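You operate a simulated robot arm through the tools that you are given. There is no shell and no other tool. Be economical: measure what you need, move in short steps, check, and stop when the job is done.

You run a simulated two-armed robot. Do the job below in one go: nothing can be reset, and whatever is moved stays where it is left.

TASK
Put the water beaker in the grey tray. Then put the bottle from the top of the tinting bench on top of the blue gauge. Then push the spill kit drawer shut. Then take the red plug and leave it on the mill one cabinet top. Then switch the sieve switch on. Then open the lower drawer, fetch the wooden brush and set it in the inside of the lower drawer, then shut the drawer. The order counts. Set down upright: bottle, red plug.

Only the result counts: the job must be done as asked and must still hold three seconds after the hand-in. Knocking over, shifting, dropping, spilling or breaking anything else fails it.

THE ROBOT
Two 7-joint arms with three-finger grippers on one trunk, on a base that drives. Base frame: it is fixed to the floor where the robot stands at the start and does not move with it; the origin is under the middle of the robot, x ahead of it, y to its left, z up; the surface under the hand at the start is at about z = 850. Readings come in mm, degrees, newtons and seconds.
The left shoulder is at the start at [70, 165, 1188], the right one opposite. With the tool pointing down near the work surface each hand reaches from about 360 to 880 mm from the robot's upright axis, wherever it stands, measured 20 degrees to its own side. Places, roughly: blue gauge [500, -250, 1000]; bottle [750, 250, 1000]; grey tray (15x21x4 cm) [600, -4000, 900]; inside of the lower drawer [700, -100, 400]; lower drawer [500, -100, 500]; mill one cabinet top (33x17 cm) [-8240, 2120, 800]; red plug (6x6x11 cm) [-6200, 3000, 800]; sieve switch [900, 900, 1000]; spill kit drawer [500, 800, 800]; water beaker (7x7x8 cm) [800, -100, 900]; wooden brush (10x4x4 cm) [1000, 1000, 900]. Payload 3.91 kg a hand.
The tool frame of a hand sits at the grasp point between the pads (the TCP): z along the fingers, y along the line on which they close. The tips reach 30 mm beyond it. The gripper opens to 116 mm. The gripper's body begins 73 mm behind the TCP.
Orientation is told as [roll, pitch, yaw] about the base's x, y, z axes, in that order, counted from this pose: with the fingers straight down and closing along the base's y, the tool's x points along the base's -x, its y along +y and its z along -z.

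THE INTERFACE
- The arms move only by the tool servo_tool. It takes "left_motion", "right_motion" or both (then of equal length, played together; a hand with none holds still); each is a list of rows, each a list of 2 entries, a list of its own where there are three numbers: the shift along the base's x, y, z in mm, then the turn, a rotation vector about the base's x, y, z in degrees. In form: [[[tx, ty, tz], [rx, ry, rz]], ...]. A call has 1 to 20 rows; each row shifts and turns the commanded pose from where the row before left it. "left_grip" and "right_grip" are, for a hand that has rows, the closure in counts, from 0 (fully open) to 255 (shut), set as the call begins (left out, the last holds). Rows are played at 5 a second. More than 50 mm and 8.6 degrees between two rows, or a gripper value outside its range, and nothing of the call is played. Where a pose cannot be reached the arm comes as near as it can. A force on the tool above 40 N (or 10 N above the force at the start of the call, whichever is more), or a blocked arm, ends the call early, and 0.2 s more pass. The fingers move at their own pace (about 153 mm/s each) and stop on an object; they squeeze with about 33 N. The grip force told is the motor's: it shows also when the fingers shut on nothing. Time passes only in rows, and 0.2 s behind the last, so rows that do not move let the fingers close. It gives the time, the measured TCP pose, the force on the tool (base axes), the opening and the grip force at its end, in the units of the frame above (readings bear some noise), with the torque about the TCP (base axes, N m) and any sound that the robot's microphone picked up, and new pictures: "views" is both (left out), scene, wrist or none (wrist: the cameras of the hands that moved).
- Cameras (640 x 400 px; columns grow to the right, rows downward): "scene" is now at [118.2, 13.5, 1475.9]; the picture's right is [0.21, -0.98, 0.00], its down [-0.82, -0.18, -0.55] and it looks along [0.53, 0.12, -0.84] (base axes); focal length 216 px, centre (320, 200). "left" rides on the left gripper at [75, 17, -88] in its tool frame; the picture's right is [-0.22, 0.97, 0.00], its down [-0.70, -0.16, -0.70] and it looks along [-0.68, -0.16, 0.71] (tool axes); focal length 247 px, centre (320, 200). "right" rides on the right gripper at [52, 56, -88] in its tool frame; the picture's right is [-0.73, 0.68, 0.00], its down [-0.49, -0.52, -0.70] and it looks along [-0.48, -0.51, 0.71] (tool axes); focal length 247 px, centre (320, 200). There is no depth. A picture from a camera that has moved, and an enlarged one, comes with that camera's place and axes in the base frame and with its lens.
- lift_body(by): slides the trunk up (or, below 0, down) by that many mm; the arms and the scene camera ride with it, the base frame stays. It gives what a move gives, with no picture.
- roll_base(legs): drives the robot by 1 to 6 legs, each [ahead, left, turn to the left] in mm, mm and degrees, along the robot's own axes; the way and the turn of a leg run together, so that a leg with both is an arc; at most 1500 mm and 180 degrees a leg. The arms and the cameras ride along, it lands a little off, and it stops where it bumps. It gives what a move gives, and a new picture of the scene camera.
- turn_head(pan, tilt): turns the head with the scene camera to pan (to the left, within 86 degrees either way) and tilt (down, from -29 to 69), counted from straight ahead of the robot. It gives what a move gives, and a new picture of the scene camera.
- inspect(camera, box): a new picture of the part [left, top, right, bottom] of that camera's present view, enlarged. It takes no simulated time.
- job_done(): hands the job in; it is judged then, once.

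Go step by step. Nothing tells you exact positions but the pictures and the camera data: compare them with the known pose of the tool, close in by small moves and look again before you grip or let go. The budget is 186 turns and 260 pictures, counting those below and the enlarged ones. Unless the task says otherwise, let go and move clear before handing in, and close with one line.

The tools are called after "Request:" as name(argument=value, ...) on one line, values as JSON. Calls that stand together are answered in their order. servo_tool: Moves the arms, as the interface text tells. Its arguments: {"type":"object","properties":{"left_motion":{"type":"array"},"left_grip":{"type":"number"},"right_motion":{"type":"array"},"right_grip":{"type":"number"},"views":{"type":"string","enum":["both","scene","wrist","none"]}},"required":[]} The other tools are called the same way: lift_body (by) slides the trunk up or down; roll_base (legs) drives the base; turn_head (pan, tilt) turns the head that bears the scene camera; inspect (camera, box) takes an enlarged picture of a part of a camera's view; job_done () hands the job in.

At the start:

```text
time_s: 0.0
left_eef_pos: [502.7, 507.1, 1136.9]
left_tool_rot: [0.0, 0.0, 0.0]
left_contact_force: [0.4, -0.9, -0.2]
left_torque: [0.0, 0.0, -0.01]
left_width: 116.0
left_grasp_force: 0.1
right_eef_pos: [433.9, 6.6, 1230.4]
right_tool_rot: [0.0, -0.1, 0.0]
right_contact_force: [0.4, 0.9, -0.7]
right_torque: [0.02, -0.01, -0.02]
right_width: 116.2
right_grasp_force: 0.1
trunk travel left (down, up): [-725.0, 115.0]
robot x, y, heading: [-0.1, -0.8, 0.1]
head pan, tilt: [12.3, 56.9]
```

scene: 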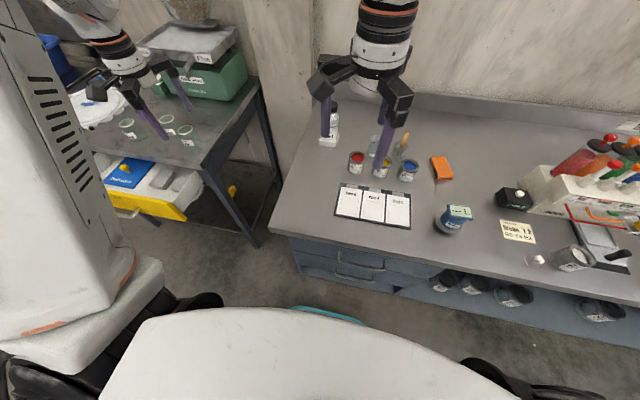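
right: 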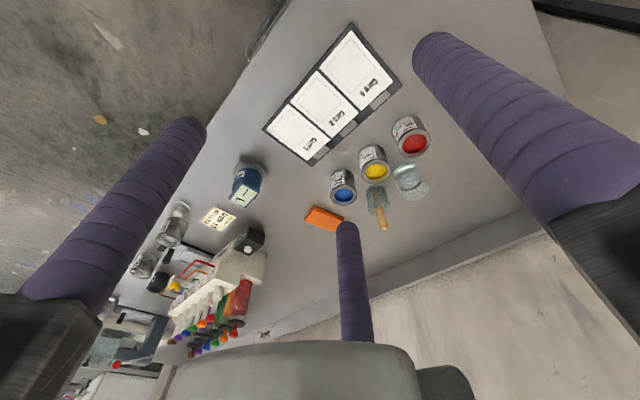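
left: 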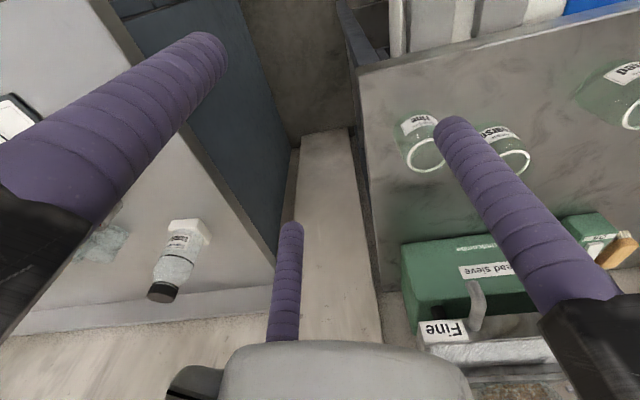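

I see the tinting bench ahead with a bottle, paint cups and a blue gauge; I take a closer look first.

Request:
inspect(camera="scene", box=[280, 80, 480, 240])

Request:
inspect(camera="right", box=[220, 80, 460, 260])

Request:
inspect(camera="scene", box=[40, 0, 290, 240])

```text
2.50 times, centred on (380, 160) of scene
camera zoom: at [118.2, 13.5, 1475.9], right [0.21, -0.98, 0.0], down [-0.82, -0.18, -0.55], along [0.53, 0.12, -0.84], focal length 540 px, centre (170, 300)
```

zoom: 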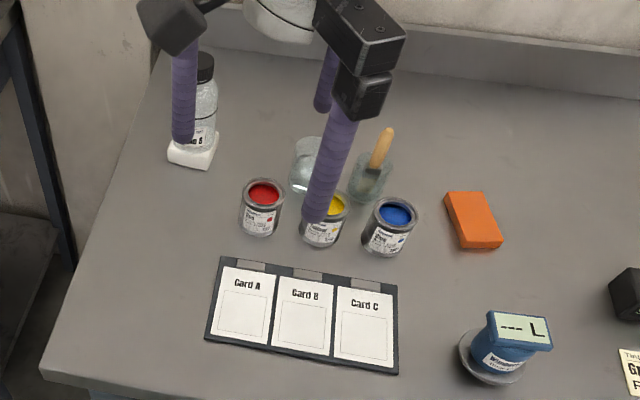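

```text
2.22 times, centred on (340, 170) of right
camera zoom: at [382.1, 63.2, 1319.6], right [0.73, 0.68, 0.0], down [0.49, -0.52, 0.7], along [0.48, -0.51, -0.71], focal length 549 px, centre (276, 267)
```

zoom: 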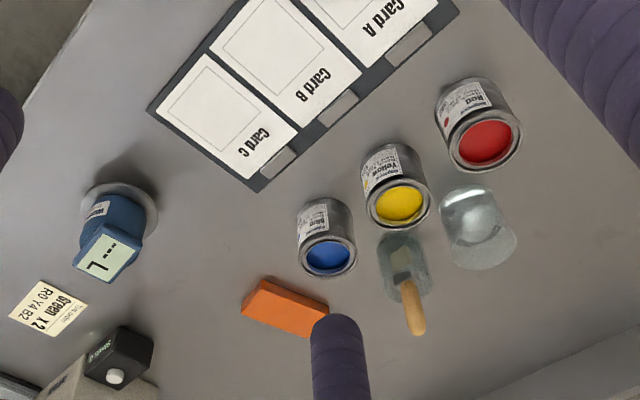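

```text
1.67 times, centred on (165, 120) of scene
camera zoom: at [118.2, 13.5, 1475.9], right [0.21, -0.98, 0.0], down [-0.82, -0.18, -0.55], along [0.53, 0.12, -0.84], focal length 360 px, centre (578, 333)
```

zoom: 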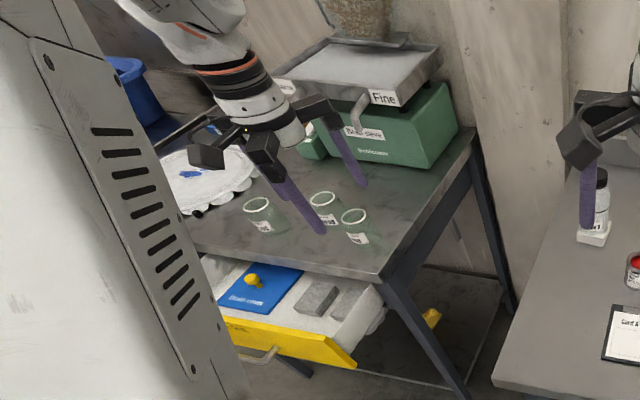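

The beaker seems to be the plain glass near [780,-60]; I bring the right hand nearer to see the gaps around it.

Request:
servo_tool(right_motion=[[[45, -5, -10], [0, 0, 0]], [[45, -5, -15], [0, 0, 0]], [[45, -5, -15], [0, 0, 0]], [[45, -5, -20], [0, 0, 0]], [[45, -5, -20], [0, 0, 0]], [[45, -5, -20], [0, 0, 0]], [[20, 0, -20], [0, 0, 0]]], views="both")

```text
time_s: 1.6
left_eef_pos: [505.8, 507.6, 1135.6]
left_tool_rot: [0.0, 0.0, 0.0]
left_contact_force: [0.8, -0.6, -0.8]
left_torque: [0.03, 0.01, 0.01]
left_width: 116.0
left_grasp_force: 0.1
right_eef_pos: [726.0, -23.3, 1108.7]
right_tool_rot: [0.0, 0.1, 0.0]
right_contact_force: [0.8, -0.7, 0.4]
right_torque: [-0.02, -0.01, 0.02]
right_width: 116.3
right_grasp_force: 0.0
trunk travel left (down, up): [-725.0, 115.0]
robot x, y, heading: [4.6, -1.1, 0.2]
head pan, tilt: [12.3, 56.9]
camera scene: at [119.5, 13.7, 1475.8], right [0.21, -0.98, 0.0], down [-0.82, -0.18, -0.54], along [0.53, 0.12, -0.84], focal length 216 px, centre (320, 200)
camera right: at [673.4, 33.7, 1198.3], right [0.73, 0.68, 0.0], down [0.49, -0.52, 0.7], along [0.48, -0.51, -0.71], focal length 247 px, centre (320, 200)
```

scene: 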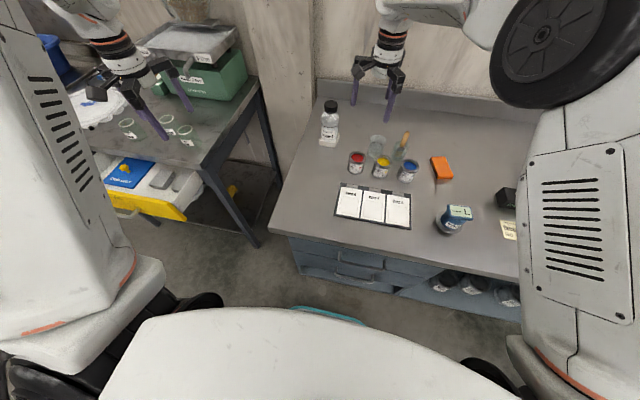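
right: 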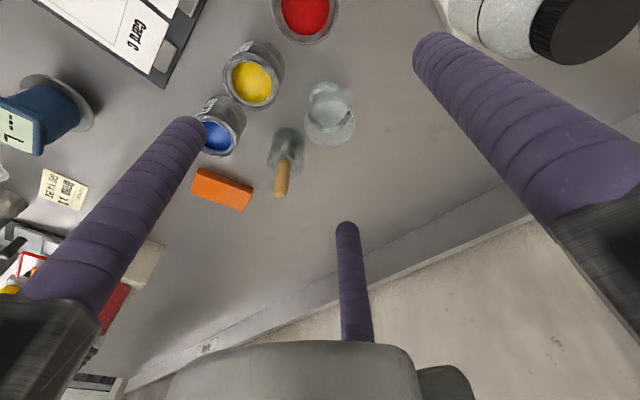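

The wrist picture shows three finger-like shapes at 120°, not two; I check how they move when closing halfway.

Request:
servo_tool(right_motion=[[[0, 0, 0], [0, 0, 0]], [[0, 0, 0], [0, 0, 0]], [[0, 0, 0], [0, 0, 0]]], right_grip=150, views="wrist")

Request:
inspect(camera="scene", box=[300, 20, 460, 180])

```text
time_s: 2.4
left_eef_pos: [502.9, 506.8, 1136.3]
left_tool_rot: [0.1, 0.0, 0.0]
left_contact_force: [-0.2, 0.4, 0.0]
left_torque: [-0.01, 0.01, -0.03]
left_width: 115.9
left_grasp_force: 0.1
right_eef_pos: [724.8, -23.1, 1110.1]
right_tool_rot: [0.0, 0.0, 0.0]
right_contact_force: [-0.1, -0.1, 0.7]
right_torque: [-0.01, 0.0, 0.01]
right_width: 47.8
right_grasp_force: 0.0
trunk travel left (down, up): [-725.0, 115.0]
robot x, y, heading: [1.2, -2.7, 0.0]
head pan, tilt: [12.3, 56.9]
camera right: at [671.8, 33.5, 1199.5], right [0.73, 0.68, 0.0], down [0.49, -0.52, 0.7], along [0.48, -0.51, -0.71], focal length 247 px, centre (320, 200)
```

right: 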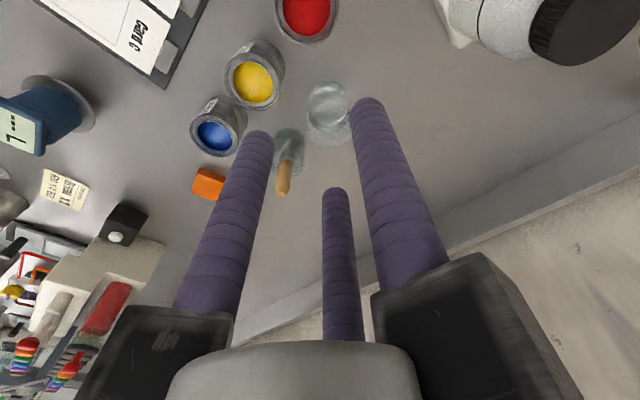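

```text
2.50 times, centred on (380, 100) of scene
camera zoom: at [117.9, 13.4, 1475.9], right [0.21, -0.98, 0.0], down [-0.82, -0.18, -0.55], along [0.53, 0.12, -0.84], focal length 540 px, centre (170, 450)
```

zoom: 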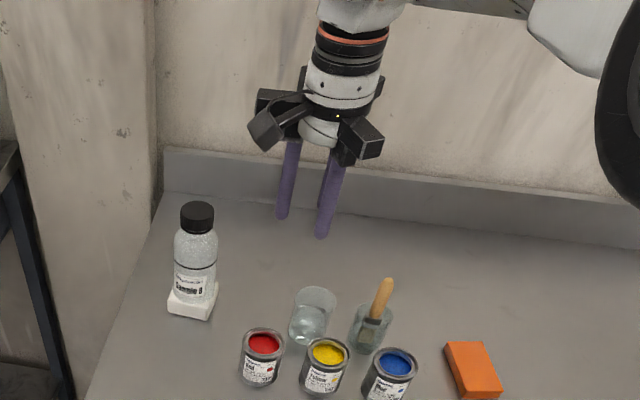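

The gripper really has three concentric fingers. I turn by 23° so the fingers fit the gaps between beaker, jar and cans, open to about 92 mm, and hover above the beaker.

Request:
servo_tool(right_motion=[[[16, -13, -30], [0, 0, 7.7]], [[16, -13, -30], [0, 0, 7.7]], [[16, -14, -40], [0, 0, 7.6]], [[0, 0, 0], [0, 0, 0]]], right_grip=52, views="wrist")

Request:
inspect(camera="scene", box=[320, 60, 448, 180])

```text
time_s: 3.4
left_eef_pos: [503.4, 507.5, 1137.7]
left_tool_rot: [0.1, -0.1, 0.1]
left_contact_force: [0.6, 1.2, -0.1]
left_torque: [-0.02, -0.01, 0.01]
left_width: 116.0
left_grasp_force: 0.1
right_eef_pos: [772.0, -62.7, 1010.4]
right_tool_rot: [0.1, 0.0, 23.1]
right_contact_force: [-0.3, -1.0, 1.1]
right_torque: [0.04, -0.02, 0.02]
right_width: 92.1
right_grasp_force: 0.0
trunk travel left (down, up): [-725.0, 115.0]
robot x, y, heading: [3.0, -2.1, -0.0]
head pan, tilt: [12.3, 56.9]
camera right: at [701.9, -32.0, 1100.0], right [0.41, 0.91, 0.0], down [0.65, -0.29, 0.7], along [0.64, -0.28, -0.71], focal length 247 px, centre (320, 200)
```

right: 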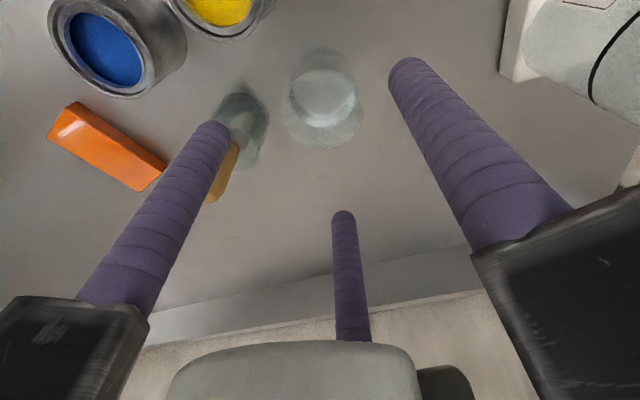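

```text
3.33 times, centred on (384, 120) of scene
camera zoom: at [117.5, 13.8, 1476.0], right [0.21, -0.98, 0.0], down [-0.82, -0.18, -0.55], along [0.53, 0.12, -0.84], focal length 720 px, centre (107, 467)
```

zoom: 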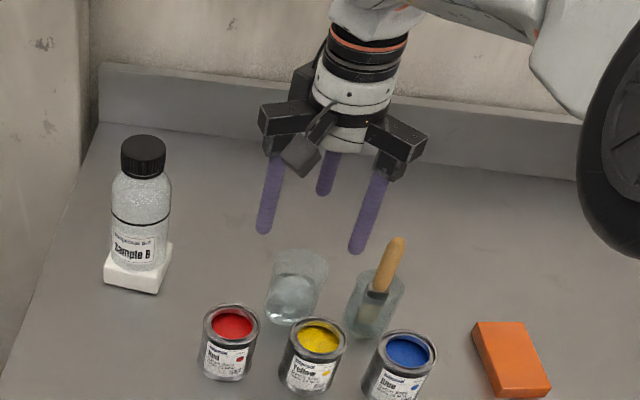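

Wrist geometry puts the beaker axis at about [776,-62]; I go down partway and check the clearances.

Request:
servo_tool(right_motion=[[[4, 1, -20], [0, 0, 0]], [[0, 0, -25], [0, 0, 0]], [[0, 0, -15], [0, 0, 0]]], views="wrist")

Request:
inspect(camera="scene", box=[330, 80, 430, 180])

```text
time_s: 4.2
left_eef_pos: [503.2, 505.7, 1136.7]
left_tool_rot: [0.0, 0.0, 0.0]
left_contact_force: [0.7, -0.6, 1.1]
left_torque: [0.01, 0.02, -0.02]
left_width: 116.0
left_grasp_force: 0.0
right_eef_pos: [777.0, -62.5, 950.9]
right_tool_rot: [-0.1, -0.1, 22.9]
right_contact_force: [0.0, -0.5, -0.3]
right_torque: [0.0, -0.01, -0.01]
right_width: 92.1
right_grasp_force: 0.0
trunk travel left (down, up): [-725.0, 115.0]
robot x, y, heading: [-0.5, 1.3, -0.1]
head pan, tilt: [12.3, 56.9]
camera right: at [706.5, -31.0, 1038.8], right [0.41, 0.91, 0.0], down [0.65, -0.29, 0.7], along [0.64, -0.29, -0.71], focal length 247 px, centre (320, 200)
```

right: 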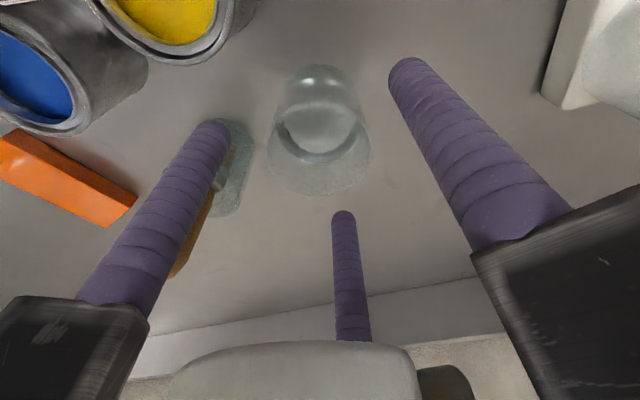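

```text
4.00 times, centred on (380, 130) of scene
camera zoom: at [118.6, 13.3, 1475.9], right [0.21, -0.98, 0.0], down [-0.82, -0.18, -0.55], along [0.53, 0.12, -0.84], focal length 864 px, centre (80, 480)
```

zoom: 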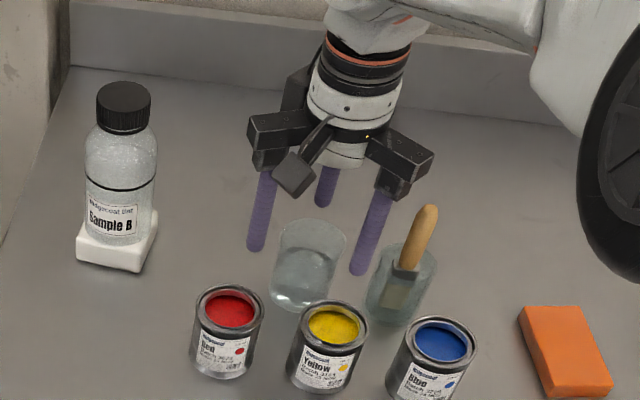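

Clearances look fine; I go down to grip height and close gently.

Request:
servo_tool(right_motion=[[[-2, 0, -20], [0, 0, 0]], [[0, 0, -20], [0, 0, 0]], [[0, 0, -13], [0, 0, 0]], [[0, 0, 0], [0, 0, 0]]], views="wrist")

Request:
inspect(camera="scene", box=[340, 90, 420, 170])

```text
time_s: 5.2
left_eef_pos: [503.8, 507.5, 1137.2]
left_tool_rot: [0.0, 0.0, 0.0]
left_contact_force: [-1.2, 0.9, -0.4]
left_torque: [0.02, 0.03, 0.02]
left_width: 115.9
left_grasp_force: 0.0
right_eef_pos: [775.1, -63.3, 896.7]
right_tool_rot: [0.1, 0.0, 23.0]
right_contact_force: [-0.1, -0.5, 0.0]
right_torque: [0.0, -0.01, -0.04]
right_width: 92.4
right_grasp_force: 0.0
trunk travel left (down, up): [-725.0, 115.0]
robot x, y, heading: [0.1, 0.2, -0.4]
head pan, tilt: [12.3, 56.9]
camera right: at [704.6, -31.2, 985.6], right [0.41, 0.91, 0.0], down [0.65, -0.29, 0.7], along [0.64, -0.29, -0.71], focal length 247 px, centre (320, 200)
```

right: 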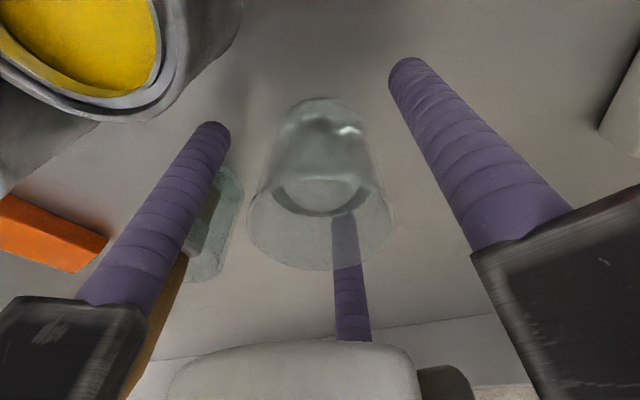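

```text
5.00 times, centred on (380, 130) of scene
camera zoom: at [118.2, 13.5, 1475.9], right [0.21, -0.98, 0.0], down [-0.82, -0.18, -0.55], along [0.53, 0.12, -0.84], focal length 1081 px, centre (20, 550)
```

zoom: 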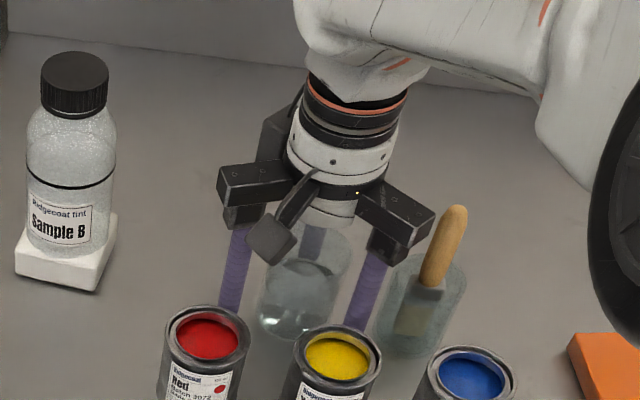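

The fingers stand around the beaker; I close on it moderately.

Request:
servo_tool(right_motion=[[[0, 0, 0], [0, 0, 0]], [[0, 0, 0], [0, 0, 0]], [[0, 0, 0], [0, 0, 0]], [[0, 0, 0], [0, 0, 0]]], right_grip=140, views="wrist")

```text
time_s: 6.2
left_eef_pos: [504.0, 505.6, 1136.0]
left_tool_rot: [0.1, -0.1, 0.0]
left_contact_force: [0.0, -0.6, -0.4]
left_torque: [0.02, -0.01, 0.01]
left_width: 116.2
left_grasp_force: 0.1
right_eef_pos: [774.8, -61.8, 897.0]
right_tool_rot: [0.0, 0.0, 22.9]
right_contact_force: [0.9, -0.4, 1.6]
right_torque: [0.07, -0.03, -0.03]
right_width: 58.5
right_grasp_force: 32.8
trunk travel left (down, up): [-725.0, 115.0]
robot x, y, heading: [0.6, 1.9, 0.2]
head pan, tilt: [12.3, 56.9]
camera right: at [704.6, -31.0, 985.9], right [0.41, 0.91, 0.0], down [0.65, -0.29, 0.7], along [0.64, -0.29, -0.71], focal length 247 px, centre (320, 200)
```

right: 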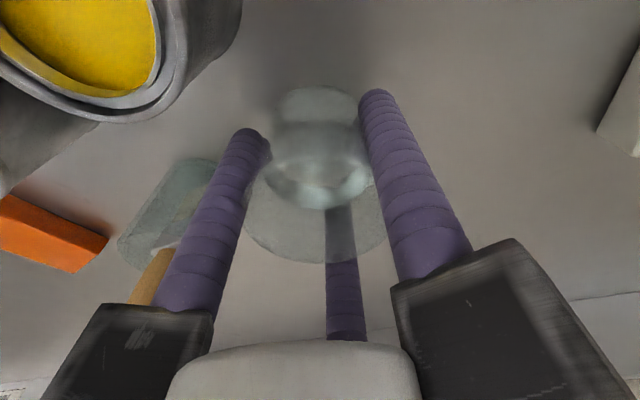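

Held (58.5 mm, 33 N). I lift slowly.

Request:
servo_tool(right_motion=[[[0, 0, 10], [0, 0, 0]], [[0, 0, 15], [0, 0, 0]], [[0, 0, 20], [0, 0, 0]], [[0, 0, 25], [0, 0, 0]], [[0, 0, 25], [0, 0, 0]], [[0, 0, 25], [0, 0, 0]], [[0, 0, 25], [0, 0, 0]], [[0, 0, 20], [0, 0, 0]], [[0, 0, 15], [0, 0, 0]], [[0, 0, 10], [0, 0, 0]]], views="scene")

```text
time_s: 8.4
left_eef_pos: [503.6, 507.2, 1137.3]
left_tool_rot: [0.0, 0.0, 0.0]
left_contact_force: [0.2, 0.7, 0.1]
left_torque: [0.0, 0.01, 0.0]
left_width: 116.1
left_grasp_force: 0.1
right_eef_pos: [774.1, -61.5, 1088.2]
right_tool_rot: [-0.1, 0.0, 23.0]
right_contact_force: [-0.1, -0.2, -0.1]
right_torque: [0.02, 0.02, 0.02]
right_width: 52.0
right_grasp_force: 0.0
trunk travel left (down, up): [-725.0, 115.0]
robot x, y, heading: [-2.5, 2.0, 0.1]
head pan, tilt: [12.3, 56.9]
camera scene: at [118.0, 13.5, 1475.9], right [0.21, -0.98, 0.0], down [-0.82, -0.18, -0.55], along [0.53, 0.12, -0.84], focal length 216 px, centre (320, 200)
```

scene: 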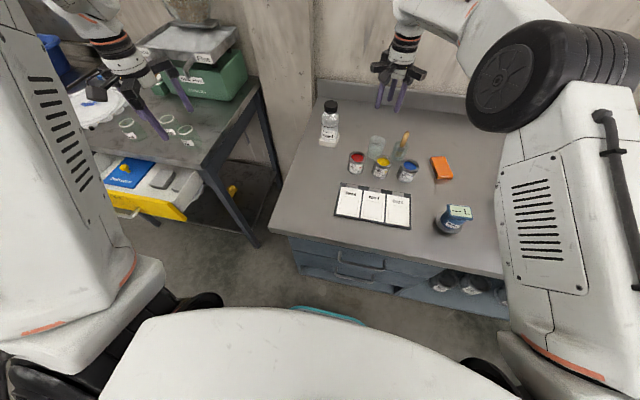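

The beaker slipped out of the grip and stayed on the bench. I look at it closely.

Request:
inspect(camera="scene", box=[350, 125, 410, 175])

Request:
servo_tool(right_motion=[[[0, 0, -30], [0, 0, 0]], [[0, 0, -30], [0, 0, 0]], [[0, 0, -20], [0, 0, 0]], [[0, 0, 0], [0, 0, 0]]], right_grip=52, views="wrist")

```text
8.00 times, centred on (380, 150) of scene
camera zoom: at [118.0, 13.5, 1475.9], right [0.21, -0.98, 0.0], down [-0.82, -0.18, -0.55], along [0.53, 0.12, -0.84], focal length 1729 px, centre (-160, 600)
```

zoom: 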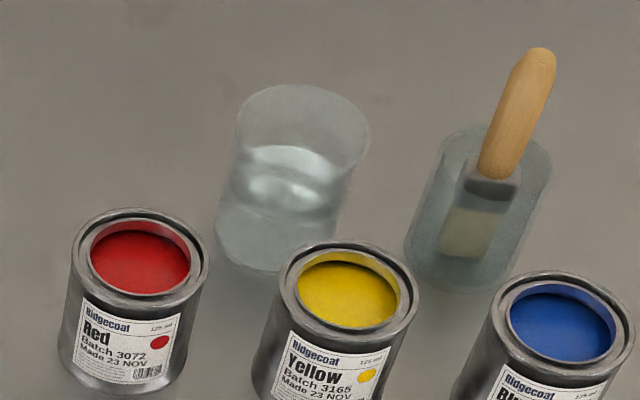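

```text
time_s: 9.4
left_eef_pos: [503.5, 506.9, 1136.2]
left_tool_rot: [0.0, 0.0, 0.0]
left_contact_force: [0.2, 0.4, 0.1]
left_torque: [-0.01, 0.0, 0.0]
left_width: 115.8
left_grasp_force: 0.1
right_eef_pos: [773.9, -61.3, 1007.4]
right_tool_rot: [0.0, 0.1, 23.0]
right_contact_force: [0.4, -0.3, 0.2]
right_torque: [0.01, 0.03, 0.02]
right_width: 92.3
right_grasp_force: 0.0
trunk travel left (down, up): [-725.0, 115.0]
robot x, y, heading: [0.9, -2.3, -0.2]
head pan, tilt: [12.3, 56.9]
camera right: at [704.0, -30.9, 1096.9], right [0.41, 0.91, 0.0], down [0.65, -0.29, 0.7], along [0.64, -0.29, -0.71], focal length 247 px, centre (320, 200)
```

right: 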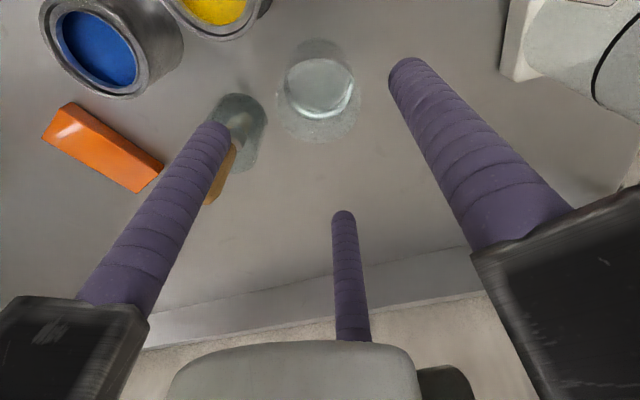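

The beaker still stands, unspilled. I retry a little lower, with full closure, and lift only a little before checking.

Request:
servo_tool(right_motion=[[[0, 0, -30], [0, 0, 0]], [[0, 0, -30], [0, 0, 0]], [[0, 0, -30], [0, 0, 0]], [[0, 0, -20], [0, 0, 0]], [[0, 0, -9], [0, 0, 0]], [[0, 0, 0], [0, 0, 0]]], views="wrist")

Request:
servo_tool(right_motion=[[[0, 0, 0], [0, 0, 0]], [[0, 0, 0], [0, 0, 0]], [[0, 0, 0], [0, 0, 0]], [[0, 0, 0], [0, 0, 0]], [[0, 0, 0], [0, 0, 0]], [[0, 0, 0], [0, 0, 0]]], right_grip=255, views="wrist")

```text
time_s: 10.8
left_eef_pos: [504.2, 505.6, 1137.2]
left_tool_rot: [-0.1, 0.0, 0.1]
left_contact_force: [0.0, 1.5, -0.6]
left_torque: [0.01, 0.03, -0.01]
left_width: 116.0
left_grasp_force: 0.0
right_eef_pos: [774.1, -61.4, 887.8]
right_tool_rot: [0.0, 0.0, 23.0]
right_contact_force: [0.8, 0.7, 0.1]
right_torque: [0.04, 0.01, 0.03]
right_width: 92.5
right_grasp_force: 0.1
trunk travel left (down, up): [-725.0, 115.0]
robot x, y, heading: [4.3, 0.7, -0.1]
head pan, tilt: [12.3, 56.9]
camera right: at [704.4, -30.8, 976.9], right [0.41, 0.91, 0.0], down [0.65, -0.29, 0.7], along [0.64, -0.29, -0.71], focal length 247 px, centre (320, 200)
```

right: 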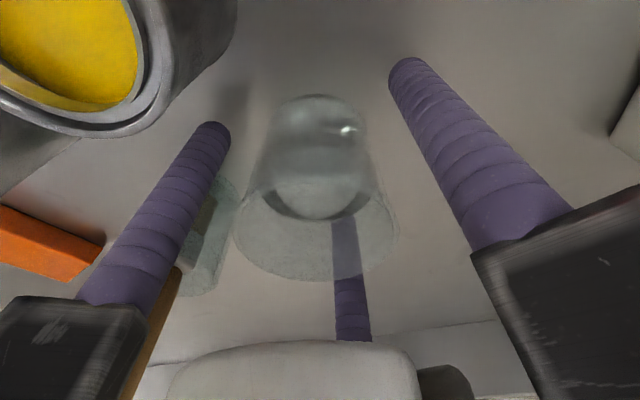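

```text
time_s: 12.2
left_eef_pos: [503.4, 506.3, 1136.2]
left_tool_rot: [0.0, 0.0, 0.0]
left_contact_force: [-0.8, -0.3, 0.2]
left_torque: [0.01, 0.03, 0.0]
left_width: 115.8
left_grasp_force: 0.0
right_eef_pos: [773.3, -61.0, 886.6]
right_tool_rot: [0.0, 0.0, 23.0]
right_contact_force: [0.0, 0.4, 0.6]
right_torque: [0.0, -0.01, 0.01]
right_width: 58.3
right_grasp_force: 32.5
trunk travel left (down, up): [-725.0, 115.0]
robot x, y, heading: [-1.5, 0.6, -0.2]
head pan, tilt: [12.3, 56.9]
camera right: at [704.4, -30.8, 976.8], right [0.41, 0.91, 0.0], down [0.65, -0.29, 0.7], along [0.64, -0.29, -0.71], focal length 247 px, centre (320, 200)
```

right: 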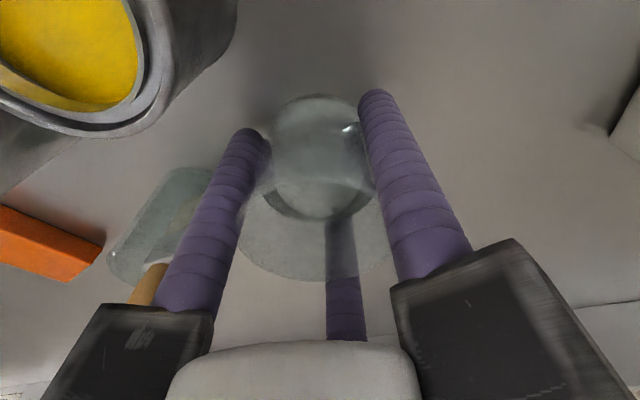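

Gripped at 58 mm without shifting it. I lift slowly and check.

Request:
servo_tool(right_motion=[[[0, 0, 4], [0, 0, 0]], [[0, 0, 6], [0, 0, 0]], [[0, 0, 8], [0, 0, 0]], [[0, 0, 8], [0, 0, 0]], [[0, 0, 6], [0, 0, 0]]], views="wrist")

```text
time_s: 13.4
left_eef_pos: [503.9, 506.4, 1136.9]
left_tool_rot: [0.0, 0.0, 0.0]
left_contact_force: [-0.3, -0.1, 0.4]
left_torque: [0.03, -0.03, 0.0]
left_width: 116.0
left_grasp_force: 0.0
right_eef_pos: [774.5, -62.3, 921.6]
right_tool_rot: [0.0, 0.1, 23.1]
right_contact_force: [0.5, 0.7, -0.9]
right_torque: [0.01, -0.02, 0.0]
right_width: 58.5
right_grasp_force: 32.8
trunk travel left (down, up): [-725.0, 115.0]
robot x, y, heading: [-0.5, 1.1, -0.0]
head pan, tilt: [12.3, 56.9]
camera right: at [704.5, -30.4, 1009.6], right [0.41, 0.91, 0.0], down [0.65, -0.29, 0.7], along [0.64, -0.29, -0.71], focal length 247 px, centre (320, 200)
```

right: 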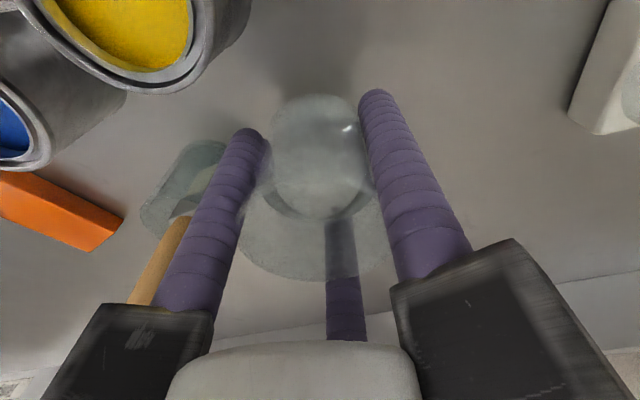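

It rises with the hand now. I continue slowly up, then back toward the robot.

Request:
servo_tool(right_motion=[[[0, 0, 6], [0, 0, 0]], [[0, 0, 10], [0, 0, 0]], [[0, 0, 12], [0, 0, 0]], [[0, 0, 14], [0, 0, 0]], [[0, 0, 16], [0, 0, 0]], [[0, 0, 16], [0, 0, 0]], [[0, 0, 16], [0, 0, 0]], [[0, 0, 16], [0, 0, 0]], [[0, 0, 16], [0, 0, 0]], [[0, 0, 16], [0, 0, 0]], [[0, 0, 16], [0, 0, 0]], [[0, 0, 16], [0, 0, 0]], [[0, 0, 14], [0, 0, 0]], [[0, 0, 10], [0, 0, 0]], [[0, 0, 6], [0, 0, 0]]], views="wrist")

```text
time_s: 16.6
left_eef_pos: [503.5, 506.8, 1136.4]
left_tool_rot: [0.0, 0.0, 0.0]
left_contact_force: [0.0, 0.4, 0.5]
left_torque: [-0.01, 0.0, -0.03]
left_width: 115.9
left_grasp_force: 0.0
right_eef_pos: [774.2, -61.4, 1120.8]
right_tool_rot: [0.0, 0.0, 22.9]
right_contact_force: [-0.3, 0.6, -1.2]
right_torque: [0.01, 0.01, -0.03]
right_width: 58.2
right_grasp_force: 32.9
trunk travel left (down, up): [-725.0, 115.0]
robot x, y, heading: [1.5, 1.3, 0.1]
head pan, tilt: [12.3, 56.9]
camera right: at [704.4, -30.9, 1210.1], right [0.41, 0.91, 0.0], down [0.65, -0.29, 0.7], along [0.64, -0.29, -0.71], focal length 247 px, centre (320, 200)
```

right: 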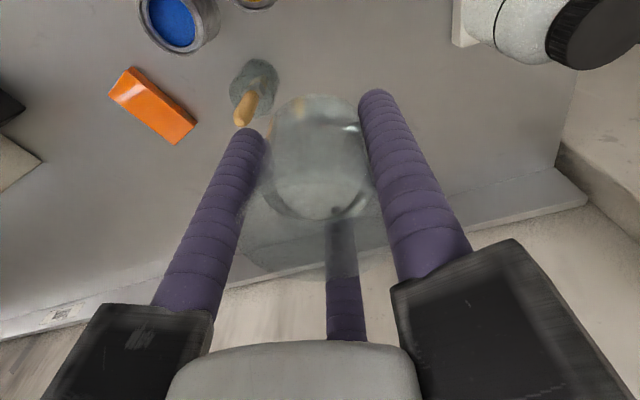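

Beaker held firmly. I draw the hand back toward the robot.

Request:
servo_tool(right_motion=[[[-8, -3, 0], [0, 0, 0]], [[-14, -6, 0], [0, 0, 0]], [[-18, -8, 0], [0, 0, 0]], [[-20, -8, 0], [0, 0, 0]], [[-20, -8, 0], [0, 0, 0]], [[-20, -8, 0], [0, 0, 0]], [[-20, -8, 0], [0, 0, 0]], [[-20, -8, 0], [0, 0, 0]], [[-20, -8, 0], [0, 0, 0]], [[-20, -8, 0], [0, 0, 0]], [[-20, -8, 0], [0, 0, 0]], [[-20, -8, 0], [0, 0, 0]], [[-20, -8, 0], [0, 0, 0]], [[-20, -8, 0], [0, 0, 0]], [[-20, -8, 0], [0, 0, 0]], [[-20, -8, 0], [0, 0, 0]], [[-14, -8, 0], [0, 0, 0]], [[-8, -6, 0], [0, 0, 0]]], views="none")

Request:
turn_head(pan=-75, tilt=30)

```text
time_s: 20.4
left_eef_pos: [503.4, 506.0, 1136.0]
left_tool_rot: [0.0, 0.0, 0.0]
left_contact_force: [-1.2, 0.2, 0.1]
left_torque: [-0.01, 0.0, 0.01]
left_width: 116.1
left_grasp_force: 0.1
right_eef_pos: [450.7, -198.0, 1120.7]
right_tool_rot: [0.0, 0.0, 23.0]
right_contact_force: [0.2, 0.0, -1.3]
right_torque: [-0.01, 0.0, -0.02]
right_width: 58.2
right_grasp_force: 33.0
trunk travel left (down, up): [-725.0, 115.0]
robot x, y, heading: [3.6, -0.7, 0.2]
head pan, tilt: [12.3, 56.9]
```

```text
time_s: 22.0
left_eef_pos: [503.5, 506.4, 1136.3]
left_tool_rot: [0.1, 0.0, 0.0]
left_contact_force: [-0.1, -0.1, 0.2]
left_torque: [0.01, 0.01, 0.02]
left_width: 115.9
left_grasp_force: 0.1
right_eef_pos: [451.1, -197.0, 1121.0]
right_tool_rot: [0.0, -0.1, 23.1]
right_contact_force: [0.0, 0.0, -1.2]
right_torque: [0.01, -0.02, -0.04]
right_width: 58.3
right_grasp_force: 32.8
trunk travel left (down, up): [-725.0, 115.0]
robot x, y, heading: [2.5, 0.2, 0.0]
head pan, tilt: [-75.0, 30.0]
camera scene: at [73.3, -88.9, 1514.3], right [-0.97, -0.26, 0.0], down [-0.13, 0.48, -0.87], along [0.22, -0.84, -0.5], focal length 216 px, centre (320, 200)
```

scene: 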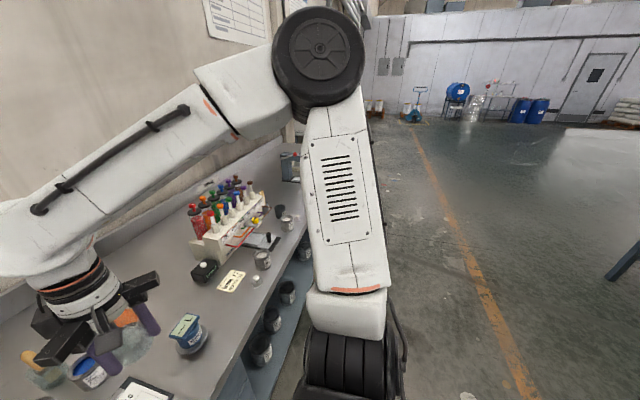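

The way to the right along the bench looks clear; I back off a bit and drive sideways right.

Request:
roll_base(legs=[[-250, 0, 0], [0, -1300, 0]])

```text
time_s: 30.0
left_eef_pos: [255.2, -808.8, 1136.4]
left_tool_rot: [0.0, 0.0, -0.1]
left_contact_force: [-0.5, -0.2, 0.1]
left_torque: [-0.01, 0.0, 0.0]
left_width: 115.8
left_grasp_force: 0.0
right_eef_pos: [202.4, -1511.0, 1119.8]
right_tool_rot: [0.0, 0.0, 23.1]
right_contact_force: [0.3, -0.3, -1.1]
right_torque: [-0.01, -0.03, 0.01]
right_width: 58.3
right_grasp_force: 33.4
trunk travel left (down, up): [-725.0, 115.0]
robot x, y, heading: [-252.9, -1313.6, 0.1]
head pan, tilt: [-75.0, 30.0]
camera scene: at [-176.1, -1402.6, 1514.3], right [-0.97, -0.26, 0.0], down [-0.13, 0.48, -0.87], along [0.22, -0.84, -0.5], focal length 216 px, centre (320, 200)
```

scene: 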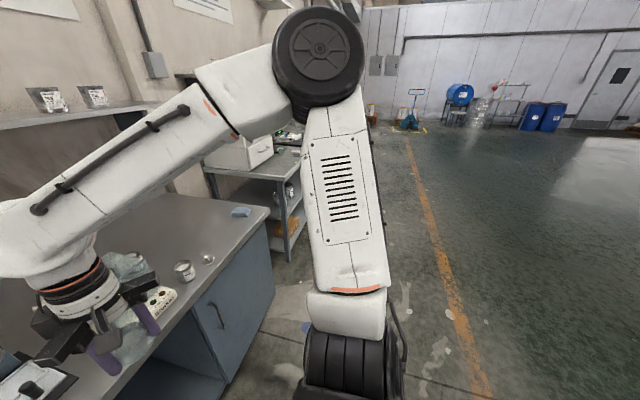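

Next stretch right; still clear with the beaker held.

Request:
roll_base(legs=[[0, -1400, 0]])

Request:
turn_head(pan=-20, tilt=35)

```text
time_s: 37.0
left_eef_pos: [251.1, -2208.6, 1134.8]
left_tool_rot: [0.1, 0.0, -0.8]
left_contact_force: [-0.4, 1.0, 0.5]
left_torque: [-0.02, 0.01, 0.02]
left_width: 116.0
left_grasp_force: 0.1
right_eef_pos: [189.5, -2910.3, 1120.3]
right_tool_rot: [0.0, 0.0, 22.2]
right_contact_force: [-0.4, -0.1, -2.2]
right_torque: [0.02, 0.02, 0.01]
right_width: 58.3
right_grasp_force: 33.2
trunk travel left (down, up): [-725.0, 115.0]
robot x, y, heading: [-258.3, -2708.7, -0.7]
head pan, tilt: [-75.0, 30.0]
camera scene: at [-187.2, -2797.6, 1514.3], right [-0.97, -0.25, 0.0], down [-0.12, 0.48, -0.87], along [0.21, -0.84, -0.5], focal length 216 px, centre (320, 200)
```

scene: 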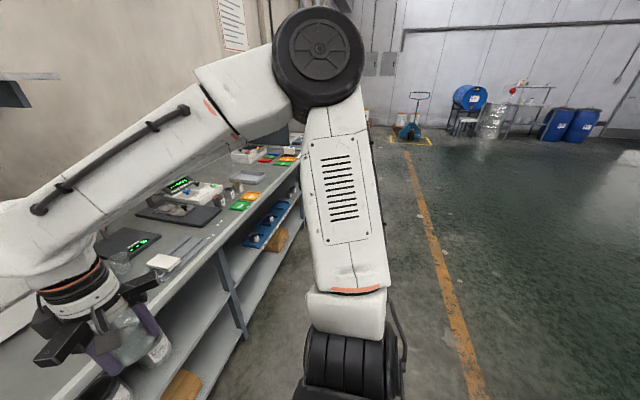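

```text
time_s: 38.2
left_eef_pos: [251.5, -2208.6, 1136.6]
left_tool_rot: [0.1, 0.0, -0.8]
left_contact_force: [0.3, -0.1, -0.3]
left_torque: [-0.01, -0.05, 0.01]
left_width: 116.1
left_grasp_force: 0.1
right_eef_pos: [189.6, -2910.5, 1120.8]
right_tool_rot: [0.0, 0.0, 22.2]
right_contact_force: [-0.8, 0.1, -1.4]
right_torque: [-0.01, -0.01, 0.01]
right_width: 58.3
right_grasp_force: 33.4
trunk travel left (down, up): [-725.0, 115.0]
robot x, y, heading: [-257.7, -2712.5, -0.7]
head pan, tilt: [-20.0, 35.0]
camera scene: at [-127.1, -2741.5, 1506.5], right [-0.36, -0.93, 0.0], down [-0.54, 0.2, -0.82], along [0.77, -0.29, -0.57], focal length 216 px, centre (320, 200)
```

scene: 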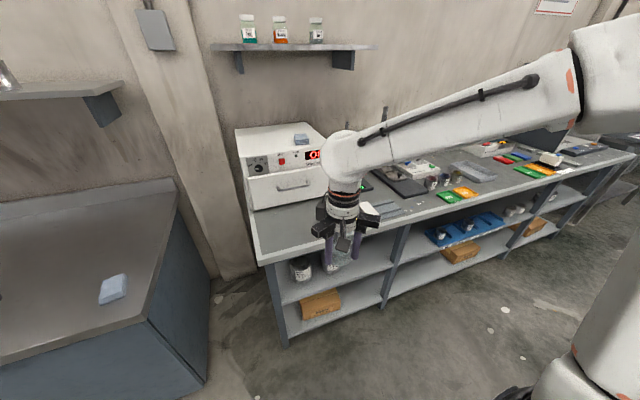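

The grey tray should be the shallow grey one on this bench near [600,-4000]. I drive on right.

Request:
roll_base(legs=[[0, -1150, 0.7]])

Request:
turn_head(pan=0, tilt=45)

```text
time_s: 44.1
left_eef_pos: [237.1, -3351.6, 1135.8]
left_tool_rot: [0.0, -0.1, -0.5]
left_contact_force: [-0.2, 1.1, 0.5]
left_torque: [0.0, 0.0, -0.03]
left_width: 115.8
left_grasp_force: 0.0
right_eef_pos: [180.6, -4054.8, 1119.9]
right_tool_rot: [0.0, -0.1, 22.6]
right_contact_force: [-0.7, -0.3, -0.5]
right_torque: [0.0, 0.0, 0.0]
right_width: 58.4
right_grasp_force: 32.9
trunk travel left (down, up): [-725.0, 115.0]
robot x, y, heading: [-269.6, -3856.8, -0.3]
head pan, tilt: [-20.0, 35.0]
camera scene: at [-138.4, -3887.6, 1506.5], right [-0.35, -0.94, 0.0], down [-0.54, 0.2, -0.82], along [0.77, -0.29, -0.57], focal length 216 px, centre (320, 200)
```

scene: 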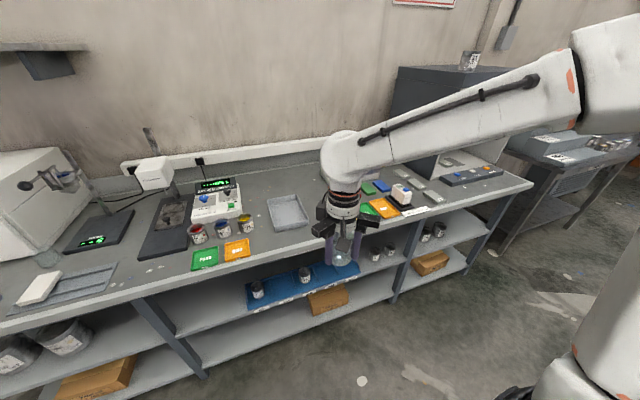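

```text
time_s: 44.9
left_eef_pos: [236.8, -3352.4, 1137.5]
left_tool_rot: [0.0, 0.0, -0.4]
left_contact_force: [0.5, 1.0, -0.2]
left_torque: [-0.01, 0.0, 0.01]
left_width: 116.2
left_grasp_force: 0.0
right_eef_pos: [179.2, -4055.2, 1120.5]
right_tool_rot: [0.1, 0.0, 22.6]
right_contact_force: [-0.7, -0.3, -1.9]
right_torque: [-0.01, -0.05, -0.01]
right_width: 58.4
right_grasp_force: 32.7
trunk travel left (down, up): [-725.0, 115.0]
robot x, y, heading: [-266.7, -3857.8, -0.4]
head pan, tilt: [0.0, 45.0]
camera scene: at [-139.7, -3857.9, 1491.7], right [-0.01, -1.0, 0.0], down [-0.71, 0.01, -0.71], along [0.71, -0.01, -0.71], focal length 216 px, centre (320, 200)
```

scene: 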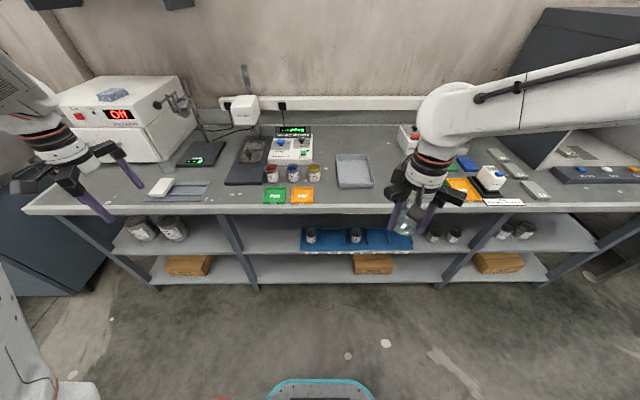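

I drive forward 220 mm to bring the tray in reach.

Request:
roll_base(legs=[[220, 0, 0]])

Request:
inspect(camera="scene", box=[300, 120, 460, 260])

```text
time_s: 46.6
left_eef_pos: [457.5, -3354.9, 1137.1]
left_tool_rot: [0.0, -0.2, -0.6]
left_contact_force: [-0.1, 0.4, 0.2]
left_torque: [-0.02, 0.05, 0.0]
left_width: 116.1
left_grasp_force: 0.1
right_eef_pos: [399.9, -4058.8, 1119.8]
right_tool_rot: [0.1, 0.0, 22.5]
right_contact_force: [-0.2, 0.3, -1.6]
right_torque: [-0.03, 0.0, 0.03]
right_width: 58.2
right_grasp_force: 32.4
trunk travel left (down, up): [-725.0, 115.0]
robot x, y, heading: [-49.3, -3857.0, -0.2]
head pan, tilt: [0.0, 45.0]
camera scene: at [79.9, -3860.0, 1491.8], right [-0.01, -1.0, 0.0], down [-0.71, 0.01, -0.71], along [0.71, -0.01, -0.71], focal length 216 px, centre (320, 200)
```

scene: 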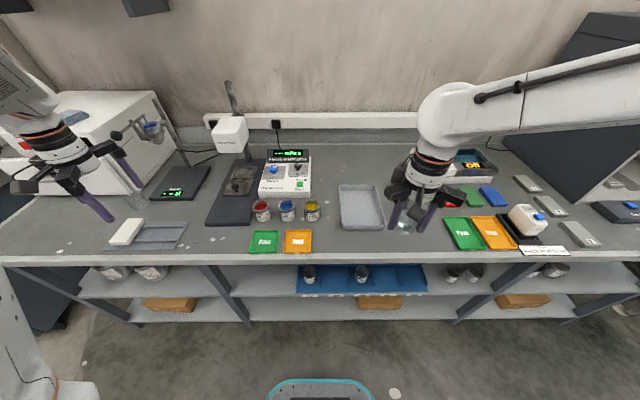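

```text
2.86 times, centred on (380, 190) of scene
camera zoom: at [79.9, -3860.0, 1491.8], right [-0.01, -1.0, 0.0], down [-0.71, 0.01, -0.71], along [0.71, -0.01, -0.71], focal length 618 px, centre (149, 229)
```

zoom: 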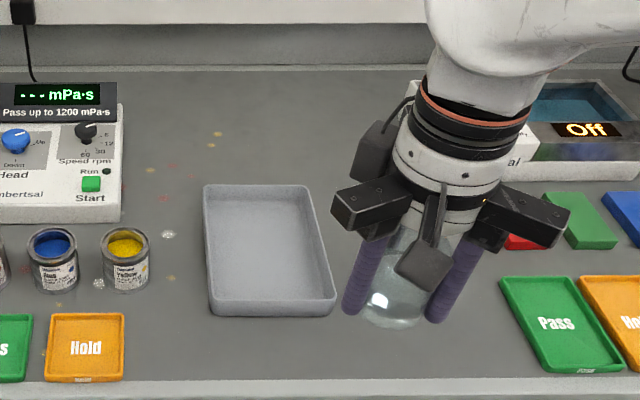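

Tray rim size gives its centre at about [652,-4020], rim z≈905, bench ≈865. I carry the beaker over it.

Request:
servo_tool(right_motion=[[[8, 1, 0], [0, 0, 0]], [[14, 2, 0], [0, 0, 0]], [[18, 3, 0], [0, 0, 0]], [[20, 3, 0], [0, 0, 0]], [[20, 3, 0], [0, 0, 0]], [[20, 3, 0], [0, 0, 0]], [[20, 3, 0], [0, 0, 0]], [[20, 3, 0], [0, 0, 0]], [[20, 3, 0], [0, 0, 0]], [[20, 3, 0], [0, 0, 0]], [[20, 3, 0], [0, 0, 0]], [[18, 3, -8], [0, 0, 0]], [[16, 3, -15], [0, 0, 0]], [[12, 2, -20], [0, 0, 0]], [[6, 0, -20], [0, 0, 0]], [[0, 0, -20], [0, 0, 0]], [[0, 0, -20], [0, 0, 0]], [[0, 0, -15], [0, 0, 0]], [[0, 0, -8], [0, 0, 0]]], views="both")

```text
time_s: 50.6
left_eef_pos: [456.9, -3354.7, 1136.4]
left_tool_rot: [-0.1, 0.0, -0.6]
left_contact_force: [0.2, -0.3, 0.1]
left_torque: [0.04, -0.03, 0.02]
left_width: 116.1
left_grasp_force: 0.0
right_eef_pos: [651.2, -4019.5, 994.6]
right_tool_rot: [0.0, 0.1, 22.6]
right_contact_force: [-0.4, 0.6, -1.6]
right_torque: [0.02, 0.0, 0.02]
right_width: 58.4
right_grasp_force: 33.1
trunk travel left (down, up): [-725.0, 115.0]
robot x, y, heading: [-48.7, -3857.5, -0.6]
head pan, tilt: [0.0, 45.0]
camera scene: at [81.1, -3859.9, 1491.7], right [-0.01, -1.0, 0.0], down [-0.71, 0.01, -0.71], along [0.71, -0.01, -0.71], focal length 216 px, centre (320, 200)
camera right: at [582.4, -3987.9, 1083.1], right [0.42, 0.91, 0.0], down [0.65, -0.3, 0.7], along [0.64, -0.29, -0.71], focal length 247 px, centre (320, 200)
```

scene: 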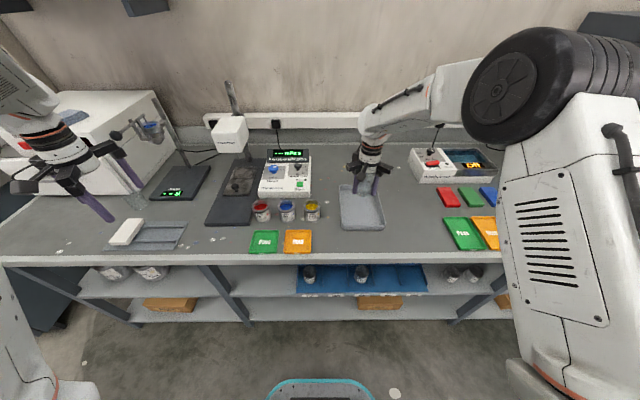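
right: 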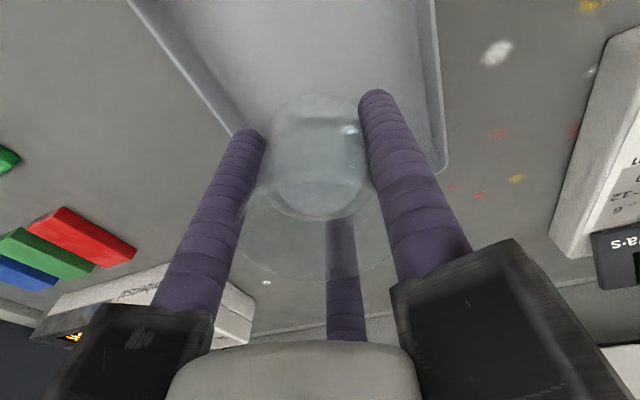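

Over the tray; I lower further and check.

Request:
servo_tool(right_motion=[[[0, 0, -15], [0, 0, 0]], [[0, 0, -20], [0, 0, 0]], [[0, 0, -15], [0, 0, 0]], [[0, 0, 0], [0, 0, 0]]], views="wrist")

Request:
inspect(camera="scene", box=[330, 140, 410, 240])

```text
time_s: 51.6
left_eef_pos: [457.8, -3354.9, 1137.3]
left_tool_rot: [0.0, 0.0, -0.7]
left_contact_force: [0.2, 0.0, 0.4]
left_torque: [0.03, 0.0, -0.02]
left_width: 115.7
left_grasp_force: 0.0
right_eef_pos: [651.8, -4019.6, 944.3]
right_tool_rot: [0.0, 0.0, 22.4]
right_contact_force: [1.1, 0.2, -0.9]
right_torque: [-0.01, 0.0, 0.01]
right_width: 58.5
right_grasp_force: 32.9
trunk travel left (down, up): [-725.0, 115.0]
robot x, y, heading: [-49.8, -3859.4, -0.7]
head pan, tilt: [0.0, 45.0]
camera right: at [582.3, -3987.4, 1033.3], right [0.42, 0.91, 0.0], down [0.65, -0.3, 0.7], along [0.64, -0.29, -0.71], focal length 247 px, centre (320, 200)
```

right: 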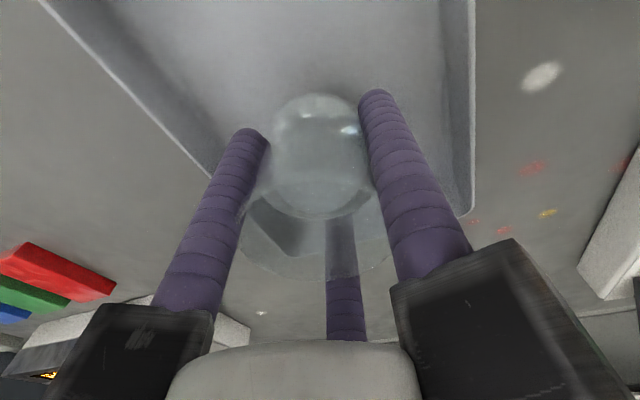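

```text
4.00 times, centred on (370, 190) of scene
camera zoom: at [80.9, -3859.8, 1491.7], right [-0.01, -1.0, 0.0], down [-0.71, 0.01, -0.71], along [0.71, -0.01, -0.71], focal length 864 px, centre (120, 240)
```

zoom: 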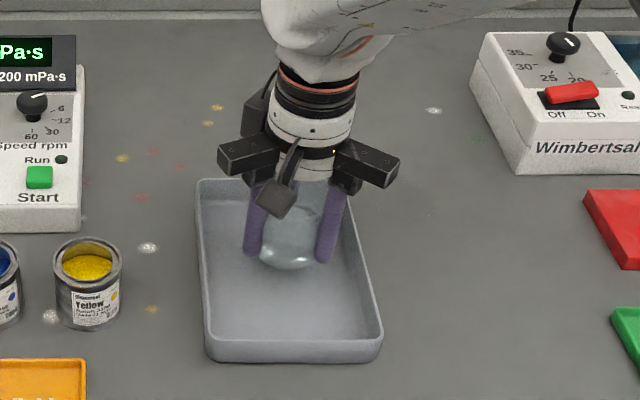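

Well placed over the tray; I lower in small steps until contact.

Request:
servo_tool(right_motion=[[[0, 0, -10], [0, 0, 0]], [[0, 0, -10], [0, 0, 0]], [[0, 0, -8], [0, 0, 0]], [[0, 0, -4], [0, 0, 0]], [[0, 0, 0], [0, 0, 0]]], views="wrist")

```text
time_s: 52.8
left_eef_pos: [456.2, -3353.6, 1137.0]
left_tool_rot: [0.0, -0.1, -0.7]
left_contact_force: [-0.1, -0.1, 0.0]
left_torque: [-0.01, 0.05, 0.0]
left_width: 116.1
left_grasp_force: 0.1
right_eef_pos: [651.3, -4019.5, 913.5]
right_tool_rot: [-0.1, -0.3, 22.6]
right_contact_force: [3.2, 0.8, 18.0]
right_torque: [-0.24, 0.01, 0.0]
right_width: 58.0
right_grasp_force: 32.5
trunk travel left (down, up): [-725.0, 115.0]
robot x, y, heading: [-50.7, -3857.6, -0.7]
head pan, tilt: [0.0, 45.0]
camera right: at [581.6, -3987.5, 1003.1], right [0.42, 0.91, 0.0], down [0.65, -0.3, 0.7], along [0.64, -0.29, -0.71], focal length 247 px, centre (320, 200)
```

right: 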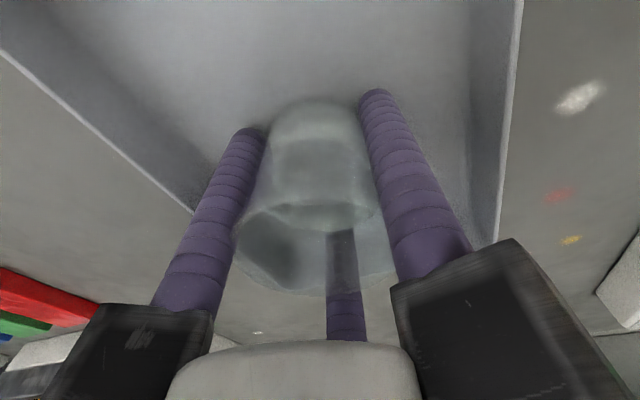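

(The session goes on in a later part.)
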